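You operate a simulated robot arm through the tools that you are given. There is no shell and no other tool. Be economical: measure what you need, move in short steps, check, and stop when the job is done.

You run a simulated robot arm. Do the job below in one go: nothing can be reset, and whatever is moved stays where it is left.

JOB
Fetch the square tub from the top of the square table and set it on top of the white small board there.
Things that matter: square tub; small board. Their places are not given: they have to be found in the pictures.

Only the result counts: the job must be done as asked and must still hold three seconds after the hand-in. Knocking over, shifting, dropping, spilling or breaking anything else fails it.

ROBOT AND FRAMES
A 6-joint arm with a two-finger parallel gripper, fixed in place. Base frame: the origin is at the foot of the arm, x ahead of it, y to its left, z up; the work surface is at about z = 800. Units: mm, rad, N and s.
With the tool pointing down near the work surface it reaches from about 240 to 640 mm from the base axis. Its first joint turns from -1.152 to 1.152 rad. Payload 2.7 kg.
Tool frame: the origin (TCP) lies between the finger pads and is the grasp point; the fingertips stand 23 mm ahead of it; z points along the fingers, y is the line along which they close. Largest opening 94 mm; finger width 38, thickness 10; the body of the gripper, 54 by 96 mm, starts 39 mm behind the TCP.
Orientation is that of the tool frame in the base frame, as [roll, pitch, yaw] about the fixed x, y, z axes, in that order (R = Rz(yaw) Ry(pitch) Rx(roll)). With the fingers straight down and closing along the base's y, the tool's x points along the base's -x, its y along +y and its z along -z.

CONTROLS
- The arm moves only by the tool move_arm. Its argument "increments" is one flat list of numbers, 5 for each row, row after row: the shift along the base's x, y, z in units of 100 mm (1.0 is 100 mm), then the turn about the base's z in units of 60 degrees (1.0 is 60 degrees), then the closure, from 0 (fully open) to 1 (shut). In form: [x, y, z, spin, fingers, x, y, z, spin, fingers, ...]. A call has 1 to 8 rows; each row is the pose to reach, as a shift and turn from the pose commanded when the call began. A call with a number of a shift or a turn outside -1 to 1 is refused whole. A row lasts 0.2 s, in which the tool goes at most 50 mm and 0.15 rad; a call with a longer step from one row to the next is refused whole, and so is a gripper value outside its range. A pose out of reach is approached as far as the arm can. The call stops where the force on the tool passes 40 N (or 10 N more than at its start, if that is more) or the arm is blocked; 0.2 s more then pass. Each finger travels about 45 mm/s and halts on what it meets, pressing with about 39 N; the grip force reading is that of the motor and also rises with nothing between the fingers. The clock runs only during rows and for 0.2 s after the last one: add rows that repeat a pose to give the fingers time. The reply holds the time, the measured pose of the TCP, the force on the tool along the base axes, the opening and the grip force, in the units named above and with some noise, and new pictures: "pictures" is both (left out), scene, wrist or none.
- Cameras (640 x 400 px; columns grow to the right, rows downward): "scene" is fixed at [59.2, -418.8, 1430.2]; the picture's right is [0.86, -0.52, 0.00], its down [-0.26, -0.43, -0.87] and it looks along [0.45, 0.74, -0.50] (base axes); focal length 332 px, centre (320, 200). "wrist" rides on the gripper at [86, 16, -75] in the tool frame; the picture's right is [-0.18, 0.98, 0.00], its down [-0.58, -0.11, -0.81] and it looks along [-0.79, -0.15, 0.59] (tool axes); focal length 243 px, centre (320, 200).
- locate(camera, pixels): there is no depth. For up to 12 entries [column, row, z] of the newest picture of that camera ("zoom" is the newest enlarged one), the place [x, y] in the base frame at which the ray of that pixel passes the height z, good to about 3 mm, but the place of the scene camera against the robot may be out by one fixed shift of up to 25 mm in any direction. It takes no simulated time.
- zoom(camera, box): a new picture of the part [left, top, right, bottom] of that camera's present view, enlarged. It takes no simulated time.
- sign_off(): hands the job in; it is judged then, once.

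Work in short steps. Measure before you move; look again where a grasp or a placing could have gone wrong, and mend it. You have 60 turns and 200 pictures in all, those below and enlarged ones among them. Open the gripper and draw the arm clear of the work before you hand the job in, unless the task says otherwise; then end with one line.

The tools are called after "Emit:" as name(argument=value, ...) on one line, values as JSON. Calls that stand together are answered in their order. move_arm: Moves the arm, as the interface text tells. Its arguments: {"type":"object","properties":{"increments":{"type":"array"},"pictures":{"type":"string","enum":["both","scene","wrist","none"]}},"required":["increments"]} The other tools are called the same way: locate (camera, pixels) gives the place at which the rays of pixels pass given heights; zoom (camera, box) takes an enlarged picture of a part of a camera's view; sign_off () hands the job in.

At the start:

```text
t: 0.0
eef_pos: [293.1, 164.4, 1097.6]
ee_rot: [3.139, 0.002, -3.14]
wrist_force: [-0.7, -0.4, 0.4]
finger_gap: 93.8
grasp_force: 0.1
```

scene: 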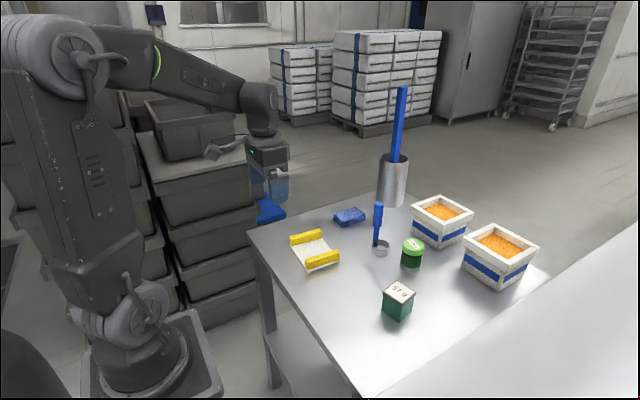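
wrist: 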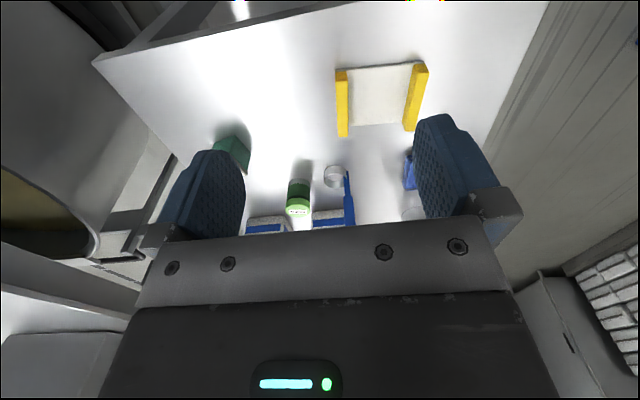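

The scene shows a green cube-like tub at about (398,300), a round green tub at (412,252), and a white board with yellow edges at (315,250). I'll zoom in on these to measure them.

Emit:
zoom(camera="scene", box=[270, 200, 450, 330])

Emit:
zoom(camera="wrist", box=[180, 40, 460, 240])

Emit:
locate(camera="wrist", pixels=[[348, 70, 800], [413, 65, 800], [352, 125, 800], [403, 122, 800], [333, 183, 800], [300, 210, 850], [233, 140, 850], [248, 175, 800]])

```text
3.08 times, centred on (360, 265) of scene
```

zoom: 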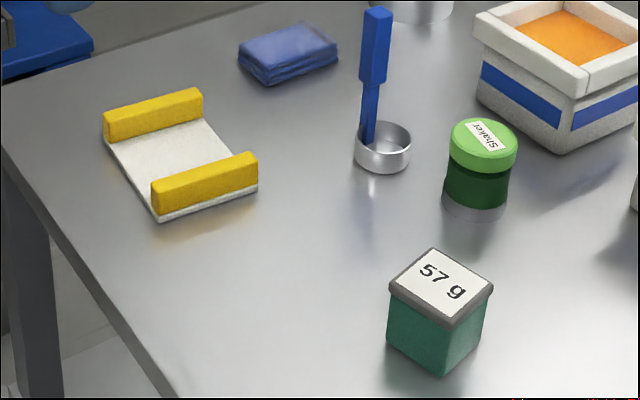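

```text
2.00 times, centred on (320, 140) of wrist
```

zoom: 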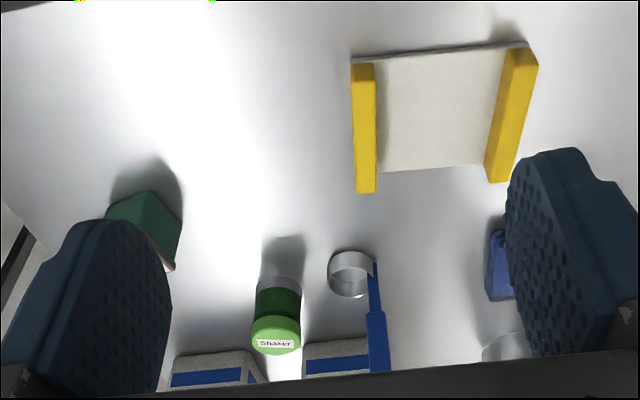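

```text
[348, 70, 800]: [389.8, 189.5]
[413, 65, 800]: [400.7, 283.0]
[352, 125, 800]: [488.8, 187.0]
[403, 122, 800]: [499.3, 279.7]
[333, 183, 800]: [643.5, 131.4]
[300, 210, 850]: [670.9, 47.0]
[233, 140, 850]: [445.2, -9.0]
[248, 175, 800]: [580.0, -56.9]
```

The square tub is the green one marked "57 g", with its top corners at scene (396,280), (416,294), (403,305) and (382,292). I'll locate its corners and the board's in both views.

Emit:
locate(camera="scene", pixels=[[400, 321, 800], [382, 311.4, 800], [412.6, 307, 800], [396.4, 280.5, 850], [416.2, 294.2, 850], [402.9, 305.5, 850], [382.1, 291.6, 850], [308, 271.4, 800], [339.5, 260.5, 800], [290.2, 248, 800], [380, 255, 800], [410.5, 268, 800]])

Emit:
locate(camera="zoom", pixels=[[351, 58, 800], [530, 42, 800], [376, 172, 800], [376, 193, 800], [484, 164, 800], [358, 193, 800], [508, 182, 800], [146, 192, 800], [182, 218, 800], [175, 268, 850], [280, 280, 800]])

```text
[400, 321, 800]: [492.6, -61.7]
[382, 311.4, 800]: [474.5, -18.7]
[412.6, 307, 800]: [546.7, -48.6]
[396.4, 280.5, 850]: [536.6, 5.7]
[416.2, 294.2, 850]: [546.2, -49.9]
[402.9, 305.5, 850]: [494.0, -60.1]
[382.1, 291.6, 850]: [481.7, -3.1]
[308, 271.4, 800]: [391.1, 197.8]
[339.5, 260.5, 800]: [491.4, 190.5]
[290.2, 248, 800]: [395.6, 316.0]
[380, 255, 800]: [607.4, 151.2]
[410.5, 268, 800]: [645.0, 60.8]
```

```text
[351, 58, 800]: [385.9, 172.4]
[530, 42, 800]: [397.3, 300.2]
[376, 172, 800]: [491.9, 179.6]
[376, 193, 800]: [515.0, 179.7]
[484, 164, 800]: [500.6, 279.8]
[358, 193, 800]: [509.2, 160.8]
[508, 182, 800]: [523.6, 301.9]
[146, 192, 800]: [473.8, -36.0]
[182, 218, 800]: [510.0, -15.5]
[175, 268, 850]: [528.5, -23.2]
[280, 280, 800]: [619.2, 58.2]
```

The tub is about 53 mm square, turned about 11°, near (509,-50). The scene offset is roughly (-4,-24). I'll move the arm sideways in front of the tub, keeping it high, for a better wrist view.

Emit:
move_arm(increments=[0, -0.5, 0, 0, 0, 0, -1.0, 0, 0, 0], pictures="none")

Emit:
move_arm(increments=[0, -0.5, -0.4, 0, 0, 0, -0.9, -0.7, 0, 0, 0, -0.9, -0.7, 0, 0])

```text
t: 0.6
eef_pos: [293.8, 64.2, 1096.9]
ee_rot: [3.141, 0.001, -3.14]
wrist_force: [0.6, 0.8, -0.5]
finger_gap: 94.0
grasp_force: 0.0
```

```text
refused: row 1 steps farther than a row can; nothing moved
```

The arm is at y=64. The last call was refused because its first step was too long, so I'll use shorter steps.

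Emit:
move_arm(increments=[0, -0.35, -0.3, 0, 0, 0, -0.7, -0.6, 0, 0, 0, -1.0, -0.7, 0, 0, 0, -1.0, -0.7, 0, 0])

```text
t: 1.6
eef_pos: [293.1, -35.9, 1025.9]
ee_rot: [3.14, 0.002, -3.139]
wrist_force: [0.5, 0.1, -0.7]
finger_gap: 94.0
grasp_force: 0.0
```

scene: 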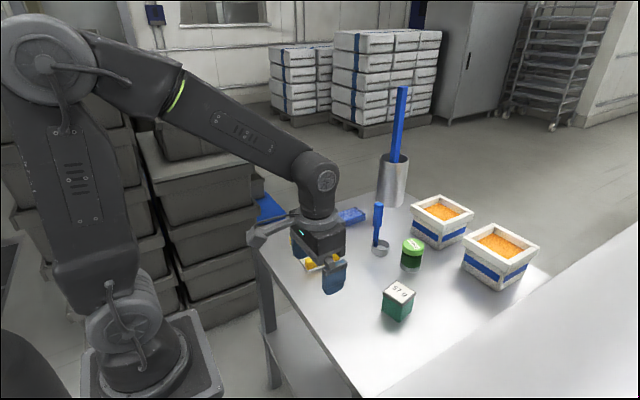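
wrist: 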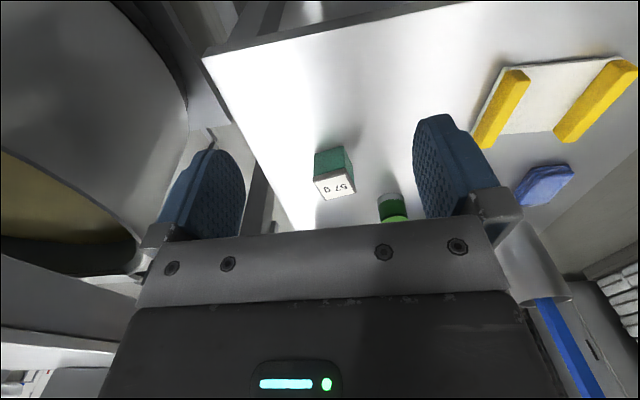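

The wrist picture shows the tub at about (333,173), and it is free of the fingers. I'll zoom in on it.

Emit:
zoom(camera="wrist", box=[285, 130, 385, 210])

Emit:
locate(camera="wrist", pixels=[[473, 147, 800], [508, 68, 818], [556, 137, 818], [525, 135, 805]])

```text
5.00 times, centred on (335, 170) of wrist
```

zoom: 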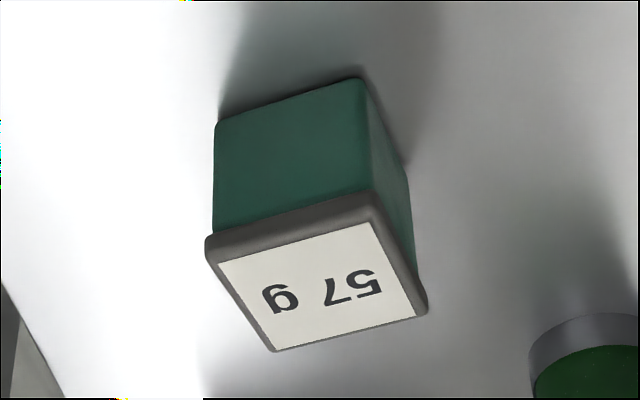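

```text
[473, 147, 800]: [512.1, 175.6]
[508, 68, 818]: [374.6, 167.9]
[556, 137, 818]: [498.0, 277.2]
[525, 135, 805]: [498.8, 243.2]
```

The tub's bottom corners are at zoom (215,125), (365,80) and (410,165). Its top corners are at (207,242), (375,198), (427,308) and (273,351).

Emit:
locate(camera="zoom", pixels=[[215, 123, 800], [365, 78, 800], [407, 165, 800], [207, 242, 850], [373, 196, 850], [427, 308, 850], [273, 351, 850], [207, 242, 860], [373, 196, 860], [427, 308, 860], [273, 351, 860]])

```text
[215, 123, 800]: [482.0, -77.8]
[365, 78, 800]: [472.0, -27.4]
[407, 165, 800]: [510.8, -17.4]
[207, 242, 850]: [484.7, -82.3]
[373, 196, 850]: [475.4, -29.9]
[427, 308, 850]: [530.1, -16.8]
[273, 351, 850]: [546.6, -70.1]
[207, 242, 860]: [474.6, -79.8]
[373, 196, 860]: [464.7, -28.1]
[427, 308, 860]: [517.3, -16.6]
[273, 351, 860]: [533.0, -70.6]
```

The tub's lid is at about z=855, centred at (503.5,-49) and turned +12°. The board's rails run along x, so I'll grip with the fingers closing along the tub's x direction (spin +102°) to keep them off the rails when placing. First I'll rotate at height while moving forward.

Emit:
move_arm(increments=[0.14, 0, 0, 0.14, 0, 0.28, 0, 0, 0.28, 0, 0.42, 0, 0, 0.42, 0, 0.56, 0, 0, 0.56, 0, 0.7, 0, 0, 0.7, 0, 0.84, 0, 0, 0.84, 0, 1.0, 0, 0, 0.98, 0], pictures="none")

Emit:
move_arm(increments=[0.1, 0, 0, 0.14, 0, 0.2, 0, 0, 0.28, 0, 0.3, 0, 0, 0.42, 0, 0.4, 0, 0, 0.56, 0, 0.5, 0, 0, 0.7, 0, 0.5, 0, 0, 0.72, 0], pictures="both")

```text
t: 3.2
eef_pos: [395.3, -36.2, 1026.5]
ee_rot: [3.14, 0.001, -2.113]
wrist_force: [0.4, 0.8, 0.3]
finger_gap: 93.7
grasp_force: 0.0
```

```text
t: 4.6
eef_pos: [444.1, -36.0, 1026.7]
ee_rot: [3.14, 0.001, -1.357]
wrist_force: [0.1, 0.2, -0.7]
finger_gap: 94.0
grasp_force: 0.1
```

scene: 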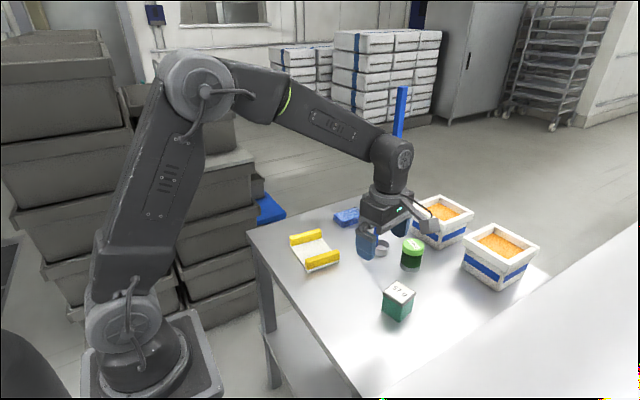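
wrist: 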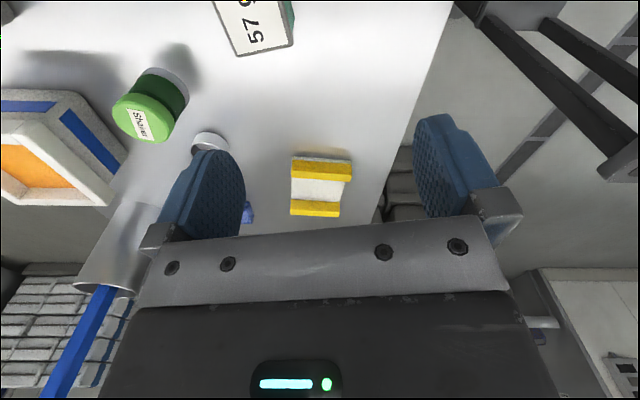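

The gripper is now turned so it will close along the tub's x. I'll measure the board at (320,188) and recheck the tub's lid at the top of the picture from this new viewpoint.

Emit:
zoom(camera="wrist", box=[270, 135, 370, 235])

Emit:
locate(camera="wrist", pixels=[[215, 4, 855], [234, 55, 855], [292, 46, 855], [284, 2, 855], [291, 173, 800], [351, 181, 800], [292, 178, 808], [348, 181, 808], [291, 200, 808], [340, 204, 808]])

```text
4.00 times, centred on (320, 185) of wrist
```

zoom: 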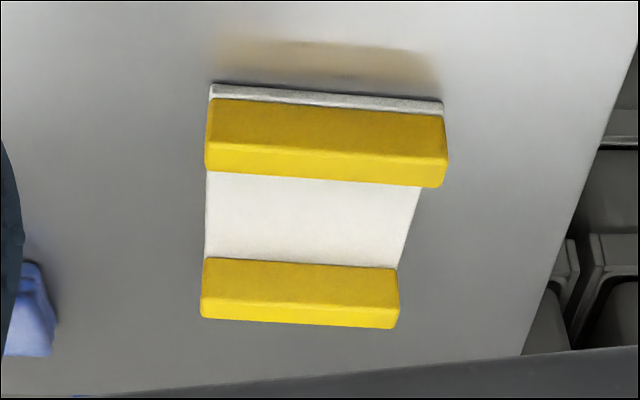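

```text
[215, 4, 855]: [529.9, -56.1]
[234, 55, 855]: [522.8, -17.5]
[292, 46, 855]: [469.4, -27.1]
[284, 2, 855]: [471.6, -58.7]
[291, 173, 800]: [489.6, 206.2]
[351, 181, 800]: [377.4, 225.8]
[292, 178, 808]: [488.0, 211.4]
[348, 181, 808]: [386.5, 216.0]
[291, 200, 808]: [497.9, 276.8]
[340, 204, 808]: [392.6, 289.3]
```

The lid corners agree with the earlier view. Now I'll locate the board's key points in the zoom: near edge, far rail's inner base edge, and near rail's top.

Emit:
locate(camera="zoom", pixels=[[210, 84, 806], [443, 104, 806], [209, 98, 806], [444, 114, 806], [205, 258, 806], [398, 268, 806], [205, 170, 825], [442, 187, 825], [207, 142, 825], [447, 160, 825], [202, 318, 825], [396, 328, 825]])

```text
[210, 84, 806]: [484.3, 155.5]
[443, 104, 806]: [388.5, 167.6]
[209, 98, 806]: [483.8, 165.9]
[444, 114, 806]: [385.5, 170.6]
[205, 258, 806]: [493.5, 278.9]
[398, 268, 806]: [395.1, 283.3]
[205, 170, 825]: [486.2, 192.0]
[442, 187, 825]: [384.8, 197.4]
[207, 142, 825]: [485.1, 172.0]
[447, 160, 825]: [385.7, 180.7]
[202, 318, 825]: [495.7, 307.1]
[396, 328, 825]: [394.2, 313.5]
```

The board's free area runs between the rails from y≈190 to 281, centred at about (440,235) and turned about -4°. I'll move over the tub at (503.5,-49) and come down to z≈926, well above its lid, to check.

Emit:
move_arm(increments=[0.3, -0.07, 0, 0, 0, 0.595, -0.13, 0, 0, 0, 0.595, -0.13, -0.35, 0, 0, 0.595, -0.13, -0.7, 0, 0, 0.595, -0.13, -1.0, 0, 0, 0.595, -0.13, -1.0, 0, 0])

```text
t: 6.0
eef_pos: [502.7, -49.4, 926.1]
ee_rot: [3.139, 0.002, -1.359]
wrist_force: [0.1, -0.1, 0.2]
finger_gap: 94.0
grasp_force: 0.1
```

scene: 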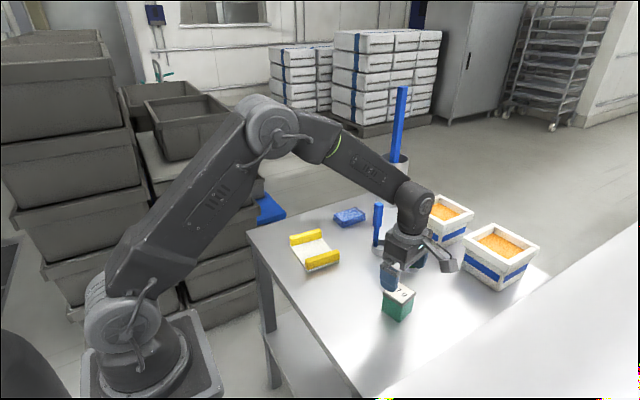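
wrist: 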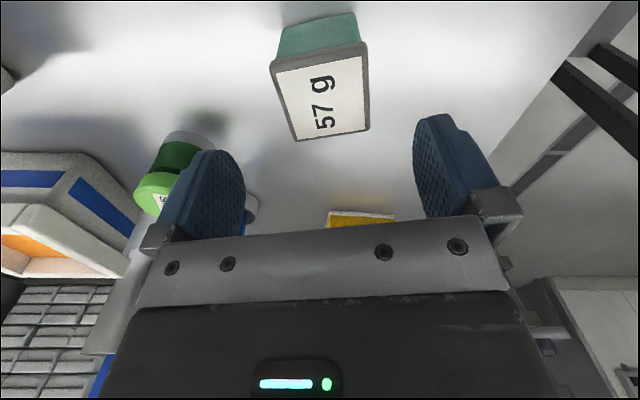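

The lid is between the finger columns in the wrist view, at (270..370, 45..142). I'll recheck its corners and the clearance to the shaker.

Emit:
locate(camera="wrist", pixels=[[271, 63, 855], [296, 141, 855], [369, 129, 855], [365, 42, 855], [279, 55, 842], [361, 41, 842], [283, 27, 800], [357, 11, 800], [185, 135, 800], [215, 145, 800]])

```text
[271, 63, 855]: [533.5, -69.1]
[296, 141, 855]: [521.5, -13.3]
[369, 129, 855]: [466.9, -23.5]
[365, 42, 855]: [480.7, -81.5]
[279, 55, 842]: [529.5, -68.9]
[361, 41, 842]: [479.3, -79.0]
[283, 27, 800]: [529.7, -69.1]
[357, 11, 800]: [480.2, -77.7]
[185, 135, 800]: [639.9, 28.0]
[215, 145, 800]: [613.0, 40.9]
```

The centre is at about (501,-47) with 11–12° of turn, and the shaker is more than 50 mm clear of the fingers. I'll descend to z≈828.

Emit:
move_arm(increments=[-0.02, 0.02, -0.25, 0, 0, -0.02, 0.02, -0.5, 0, 0, -0.02, 0.02, -0.7, 0, 0, -0.02, 0.02, -0.86, 0, 0, -0.02, 0.02, -0.98, 0, 0, -0.02, 0.02, -0.98, 0, 0])

```text
t: 7.4
eef_pos: [501.9, -47.5, 828.3]
ee_rot: [3.14, 0.002, -1.359]
wrist_force: [-0.3, 0.8, -0.1]
finger_gap: 93.8
grasp_force: 0.0
```

scene: 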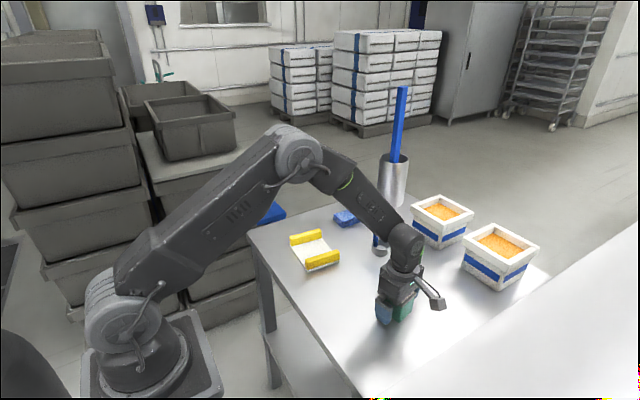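
wrist: 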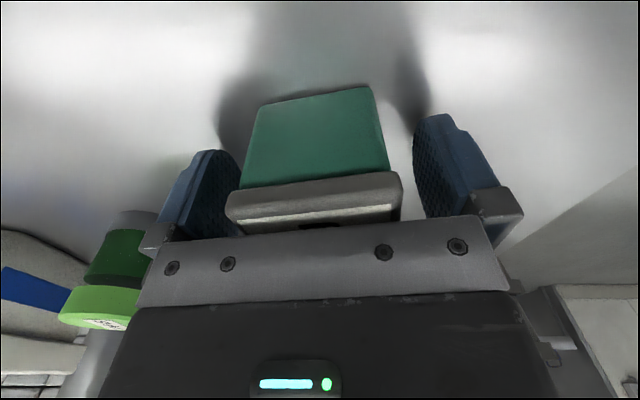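

The tub is between the fingers with no contact force. I'll close the gripper.

Emit:
move_arm(increments=[0, 0, 0, 0, 1, 0, 0, 0, 0, 1, 0, 0, 0, 0, 1, 0, 0, 0, 0, 1, 0, 0, 0, 0, 1], pictures="wrist")

```text
t: 8.6
eef_pos: [501.3, -46.0, 828.9]
ee_rot: [3.139, 0.001, -1.36]
wrist_force: [-0.1, 0.2, -0.3]
finger_gap: 55.0
grasp_force: 38.9
```

wrist: 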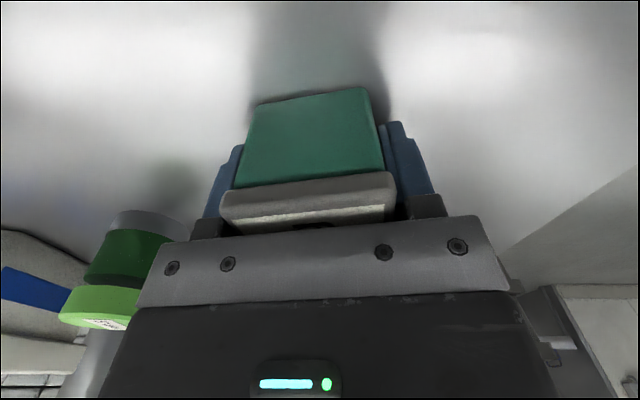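

It is gripped at 55 mm with 39 N. I'll lift slowly and check that the tub follows.

Emit:
move_arm(increments=[0, 0, 0.1, 0, 1, 0, 0, 0.3, 0, 1, 0, 0, 0.5, 0, 1, 0, 0, 0.5, 0, 1])

```text
t: 9.6
eef_pos: [502.4, -46.5, 879.7]
ee_rot: [3.141, 0.003, -1.358]
wrist_force: [0.0, 0.1, -2.1]
finger_gap: 55.0
grasp_force: 38.5
```

scene: 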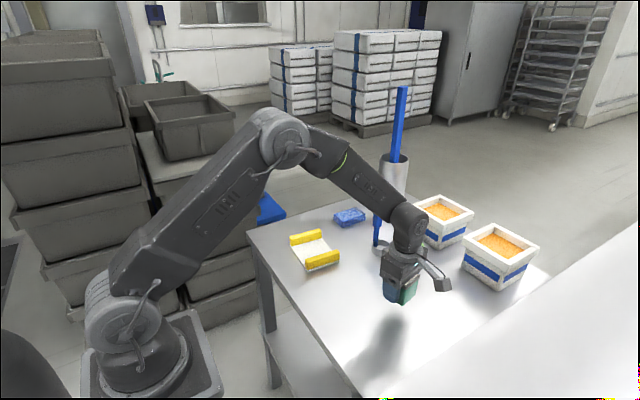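
wrist: 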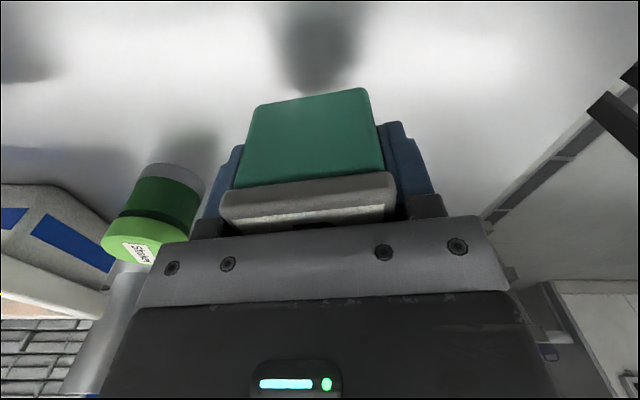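

The tub is lifted cleanly. I'll raise it further and swing toward the board, pulling back in x first, while turning -15.5° to match the board.

Emit:
move_arm(increments=[-0.1, 0, 0.4, 0, 1, -0.3, 0.15, 0.7, -0.06, 1, -0.5, 0.4, 0.9, -0.12, 1, -0.62, 0.7, 0.9, -0.2, 1, -0.62, 1.0, 0.9, -0.26, 1], pictures="none")

Emit:
move_arm(increments=[0, 0.35, 0, 0, 1, 0, 0.7, 0, 0, 1, 0, 1.0, 0, 0, 1], pictures="both")

```text
t: 10.8
eef_pos: [439.7, 54.7, 968.4]
ee_rot: [3.14, 0.003, -1.633]
wrist_force: [-0.3, -0.5, -0.6]
finger_gap: 54.9
grasp_force: 39.4
```

```text
t: 11.6
eef_pos: [438.9, 154.4, 967.6]
ee_rot: [3.14, 0.002, -1.635]
wrist_force: [0.2, 0.4, -0.7]
finger_gap: 55.3
grasp_force: 38.6
```

scene: 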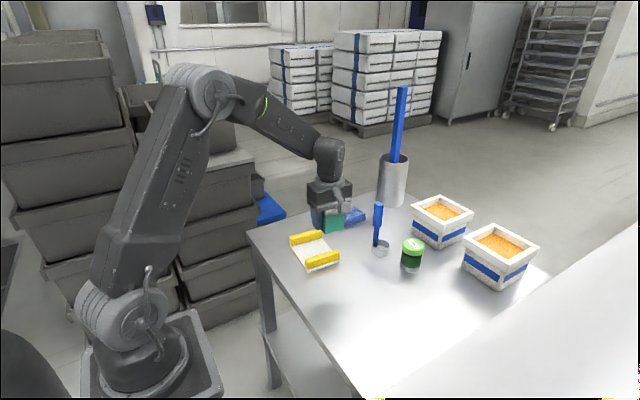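
wrist: 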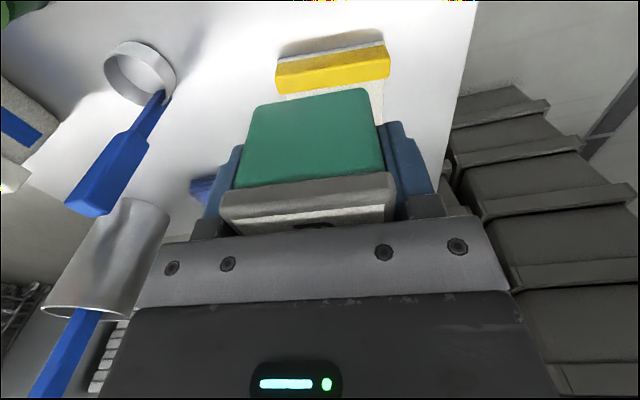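

The near rail is visible at (278..390, 40..95). I'll measure it from this closer view to refine the target.

Emit:
zoom(camera="wrist", box=[260, 30, 400, 118])

Emit:
locate(camera="wrist", pixels=[[277, 60, 806], [384, 43, 806], [276, 76, 820], [389, 58, 820], [276, 93, 820], [390, 76, 820], [276, 76, 826], [276, 93, 826], [390, 76, 826]])

```text
4.55 times, centred on (330, 74) of wrist
```

zoom: 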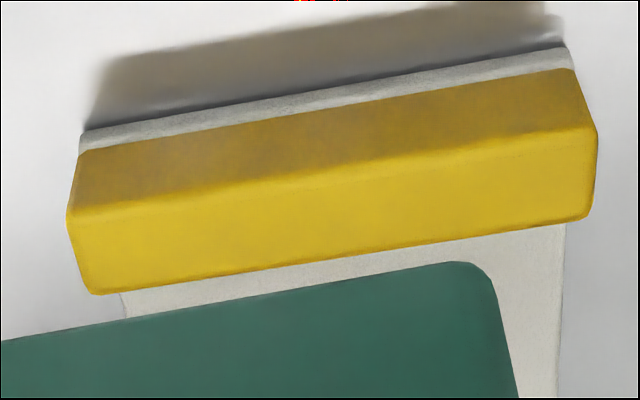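

```text
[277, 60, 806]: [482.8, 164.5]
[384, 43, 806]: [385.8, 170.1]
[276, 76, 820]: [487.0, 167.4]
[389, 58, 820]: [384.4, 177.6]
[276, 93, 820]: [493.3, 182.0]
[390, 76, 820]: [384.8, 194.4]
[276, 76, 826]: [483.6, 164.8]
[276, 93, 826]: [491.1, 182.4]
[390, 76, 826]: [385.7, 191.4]
```

The rails top out at about z=826 and the plate is at about 806. The gap is centred at y≈234, x≈440, and the yaw matches. I'll move above it and lower to z≈900.

Emit:
move_arm(increments=[0.01, 0.35, 0, 0, 1, 0.01, 0.6, 0, 0, 1, 0.01, 0.8, 0, 0, 1, 0.01, 0.8, -0.35, 0, 1, 0.01, 0.8, -0.67, 0, 1, 0.01, 0.8, -0.67, 0, 1])

```text
t: 13.0
eef_pos: [441.5, 233.0, 899.8]
ee_rot: [3.14, 0.002, -1.632]
wrist_force: [0.3, -0.2, -0.8]
finger_gap: 55.0
grasp_force: 39.0
```

scene: 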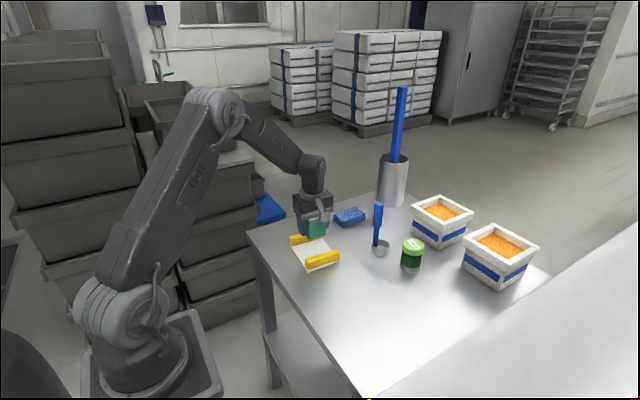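
wrist: 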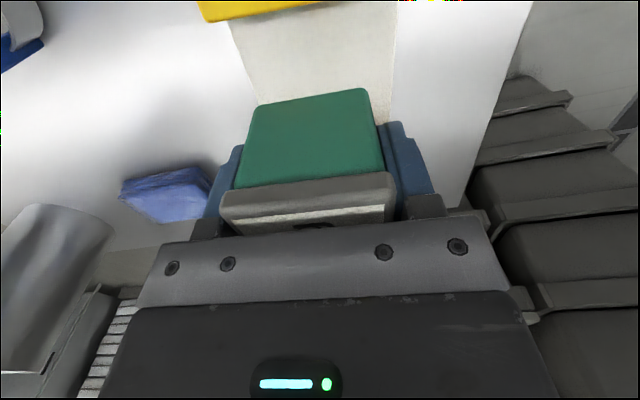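

The tub hangs above the white area between the rails. I'll lower to TCP≈848 (tub bottom at about 819) and look.

Emit:
move_arm(increments=[-0.01, 0.01, -0.25, 0, 1, -0.01, 0.01, -0.42, 0, 1, -0.01, 0.01, -0.52, 0, 1, -0.01, 0.01, -0.52, 0, 1])

Emit:
zoom(camera="scene", box=[260, 190, 380, 290])

```text
t: 14.0
eef_pos: [439.5, 233.3, 848.6]
ee_rot: [3.14, 0.0, -1.631]
wrist_force: [0.0, 0.0, -1.0]
finger_gap: 54.9
grasp_force: 38.6
```

scene: 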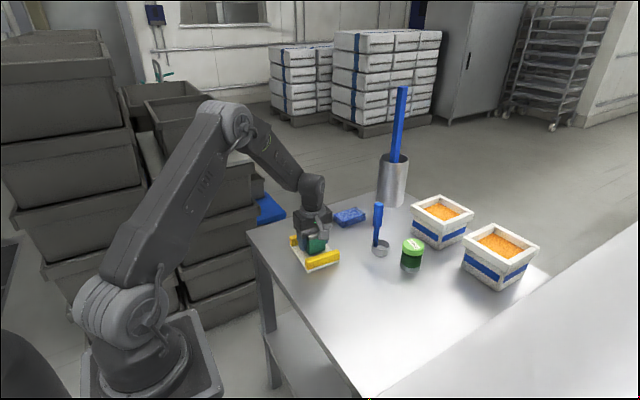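
wrist: 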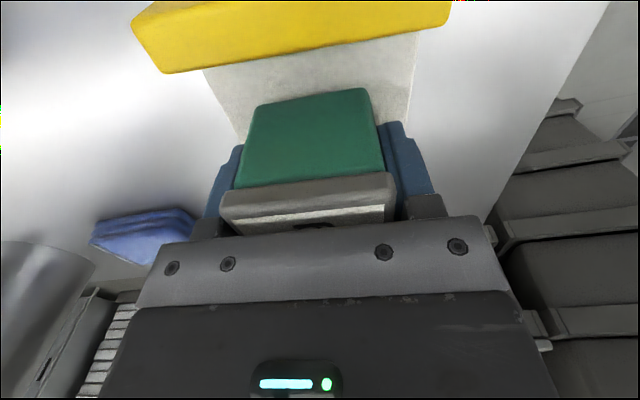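

```text
4.00 times, centred on (320, 240) of scene
```

zoom: 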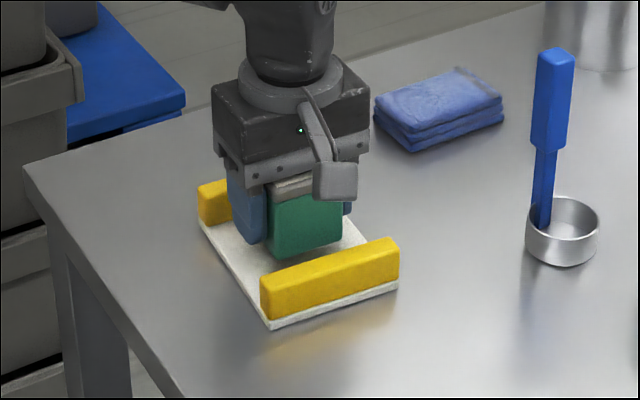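

Well centred between the rails. I'll lower in small steps toward plate contact, expected near TCP z≈834.

Emit:
move_arm(increments=[0, 0, -0.05, 0, 1, 0, 0, -0.09, 0, 1, 0, 0, -0.11, 0, 1, 0, 0, -0.12, 0, 1, 0, 0, -0.13, 0, 1], pictures="none")

```text
t: 15.2
eef_pos: [440.2, 234.3, 835.7]
ee_rot: [-3.14, 0.001, -1.631]
wrist_force: [-0.1, -1.9, 1.2]
finger_gap: 55.2
grasp_force: 39.2
```

There's a slight upward force, which may be first contact. I'll continue in 0.7 mm steps.

Emit:
move_arm(increments=[0, 0, -0.007, 0, 1, 0, 0, -0.014, 0, 1], pictures="wrist")

Emit:
zoom(camera="scene", box=[260, 190, 380, 290])

```text
t: 15.8
eef_pos: [438.7, 234.2, 836.7]
ee_rot: [3.141, 0.002, -1.631]
wrist_force: [-3.8, -2.1, 16.0]
finger_gap: 55.2
grasp_force: 39.4
```

wrist: 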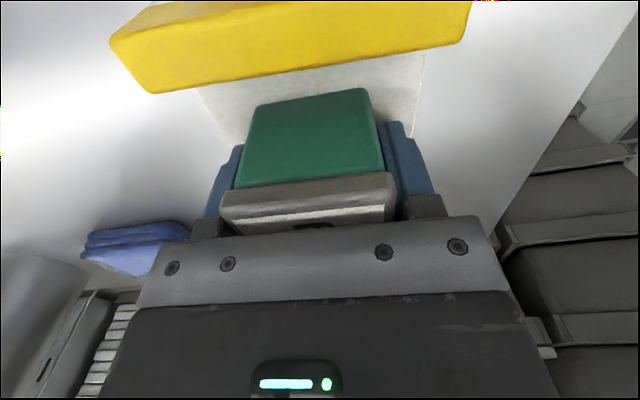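

```text
4.00 times, centred on (320, 240) of scene
```

zoom: 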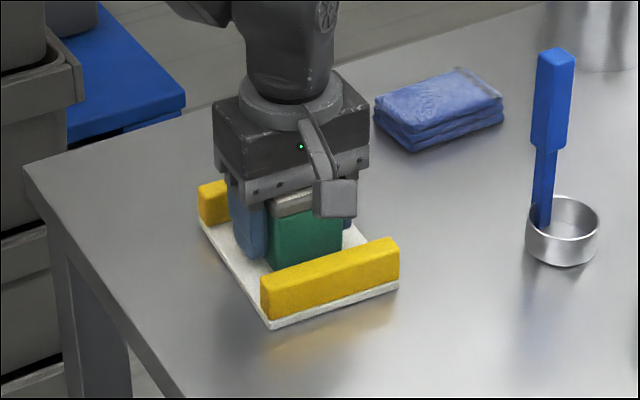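

The tub is resting on the plate (16 N upward). I'll ease up 1 mm and open the fingers.

Emit:
move_arm(increments=[0, 0, 0.01, 0, 1, 0, 0, 0.01, 0, 0.3, 0, 0, 0.01, 0, 0, 0, 0, 0.01, 0, 0, 0, 0, 0.01, 0, 0, 0, 0, 0.01, 0, 0])

Emit:
zoom(camera="scene", box=[260, 190, 380, 290])

```text
t: 17.2
eef_pos: [439.1, 233.7, 836.1]
ee_rot: [3.14, 0.002, -1.633]
wrist_force: [0.8, -0.2, -0.6]
finger_gap: 93.8
grasp_force: 0.1
```

scene: 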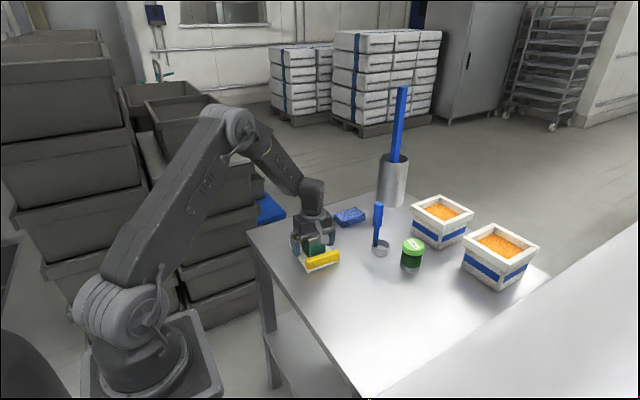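
wrist: 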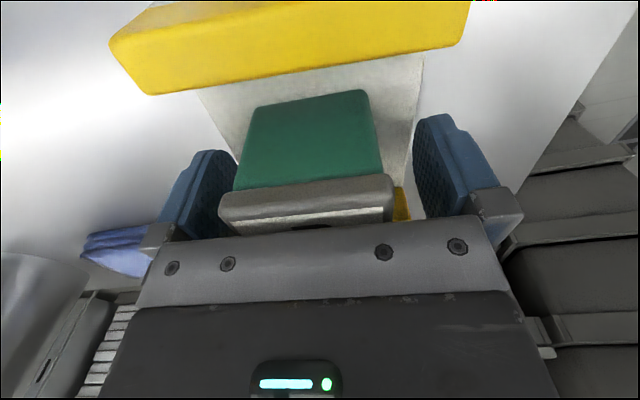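

```text
4.00 times, centred on (320, 240) of scene
```

zoom: 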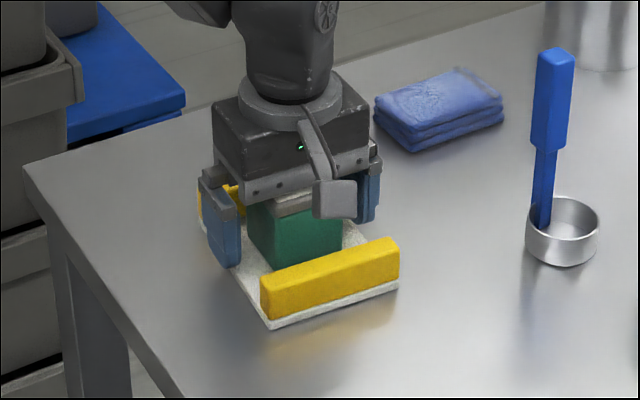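

The tub is released and standing on the plate. I'll raise straight up, then draw back.

Emit:
move_arm(increments=[0, 0, 0.15, 0, 0, 0, 0, 0.4, 0, 0, 0, 0, 0.7, 0, 0, 0, 0, 1.0, 0, 0], pictures="none")

Emit:
move_arm(increments=[0, 0, 0.4, 0, 0, 0, -0.3, 0.7, 0, 0, -0.3, -0.6, 0.8, 0, 0, -0.6, -0.9, 0.8, 0, 0])

Emit:
zoom(camera="scene", box=[260, 190, 380, 290])

```text
t: 18.2
eef_pos: [437.6, 234.1, 936.2]
ee_rot: [3.14, 0.0, -1.632]
wrist_force: [-0.1, 0.3, -0.5]
finger_gap: 93.9
grasp_force: 0.0
```

```text
t: 19.2
eef_pos: [378.8, 143.3, 1017.9]
ee_rot: [3.141, 0.001, -1.632]
wrist_force: [-0.6, 0.3, 0.0]
finger_gap: 93.8
grasp_force: 0.0
```

scene: 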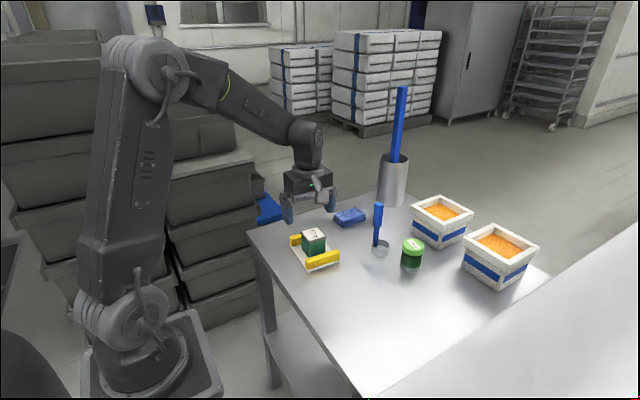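
wrist: 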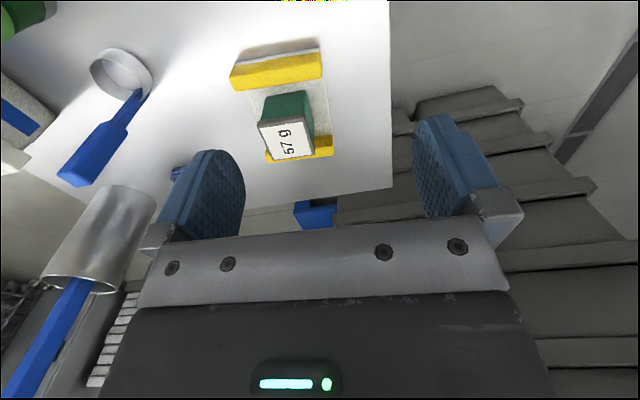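

```text
4.00 times, centred on (320, 240) of scene
```

zoom: 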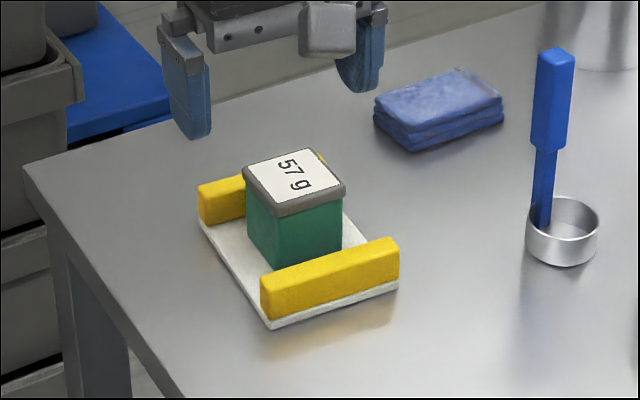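

The tub stands upright on the white board between the rails, nothing else has moved, and the arm is clear with the gripper open. I'm handing in.

Emit:
sign_off()

```text
The job is handed in.
```

The square tub is standing upright on the white small board, between its yellow rails; nothing else was moved, the arm is clear, and the job is handed in.
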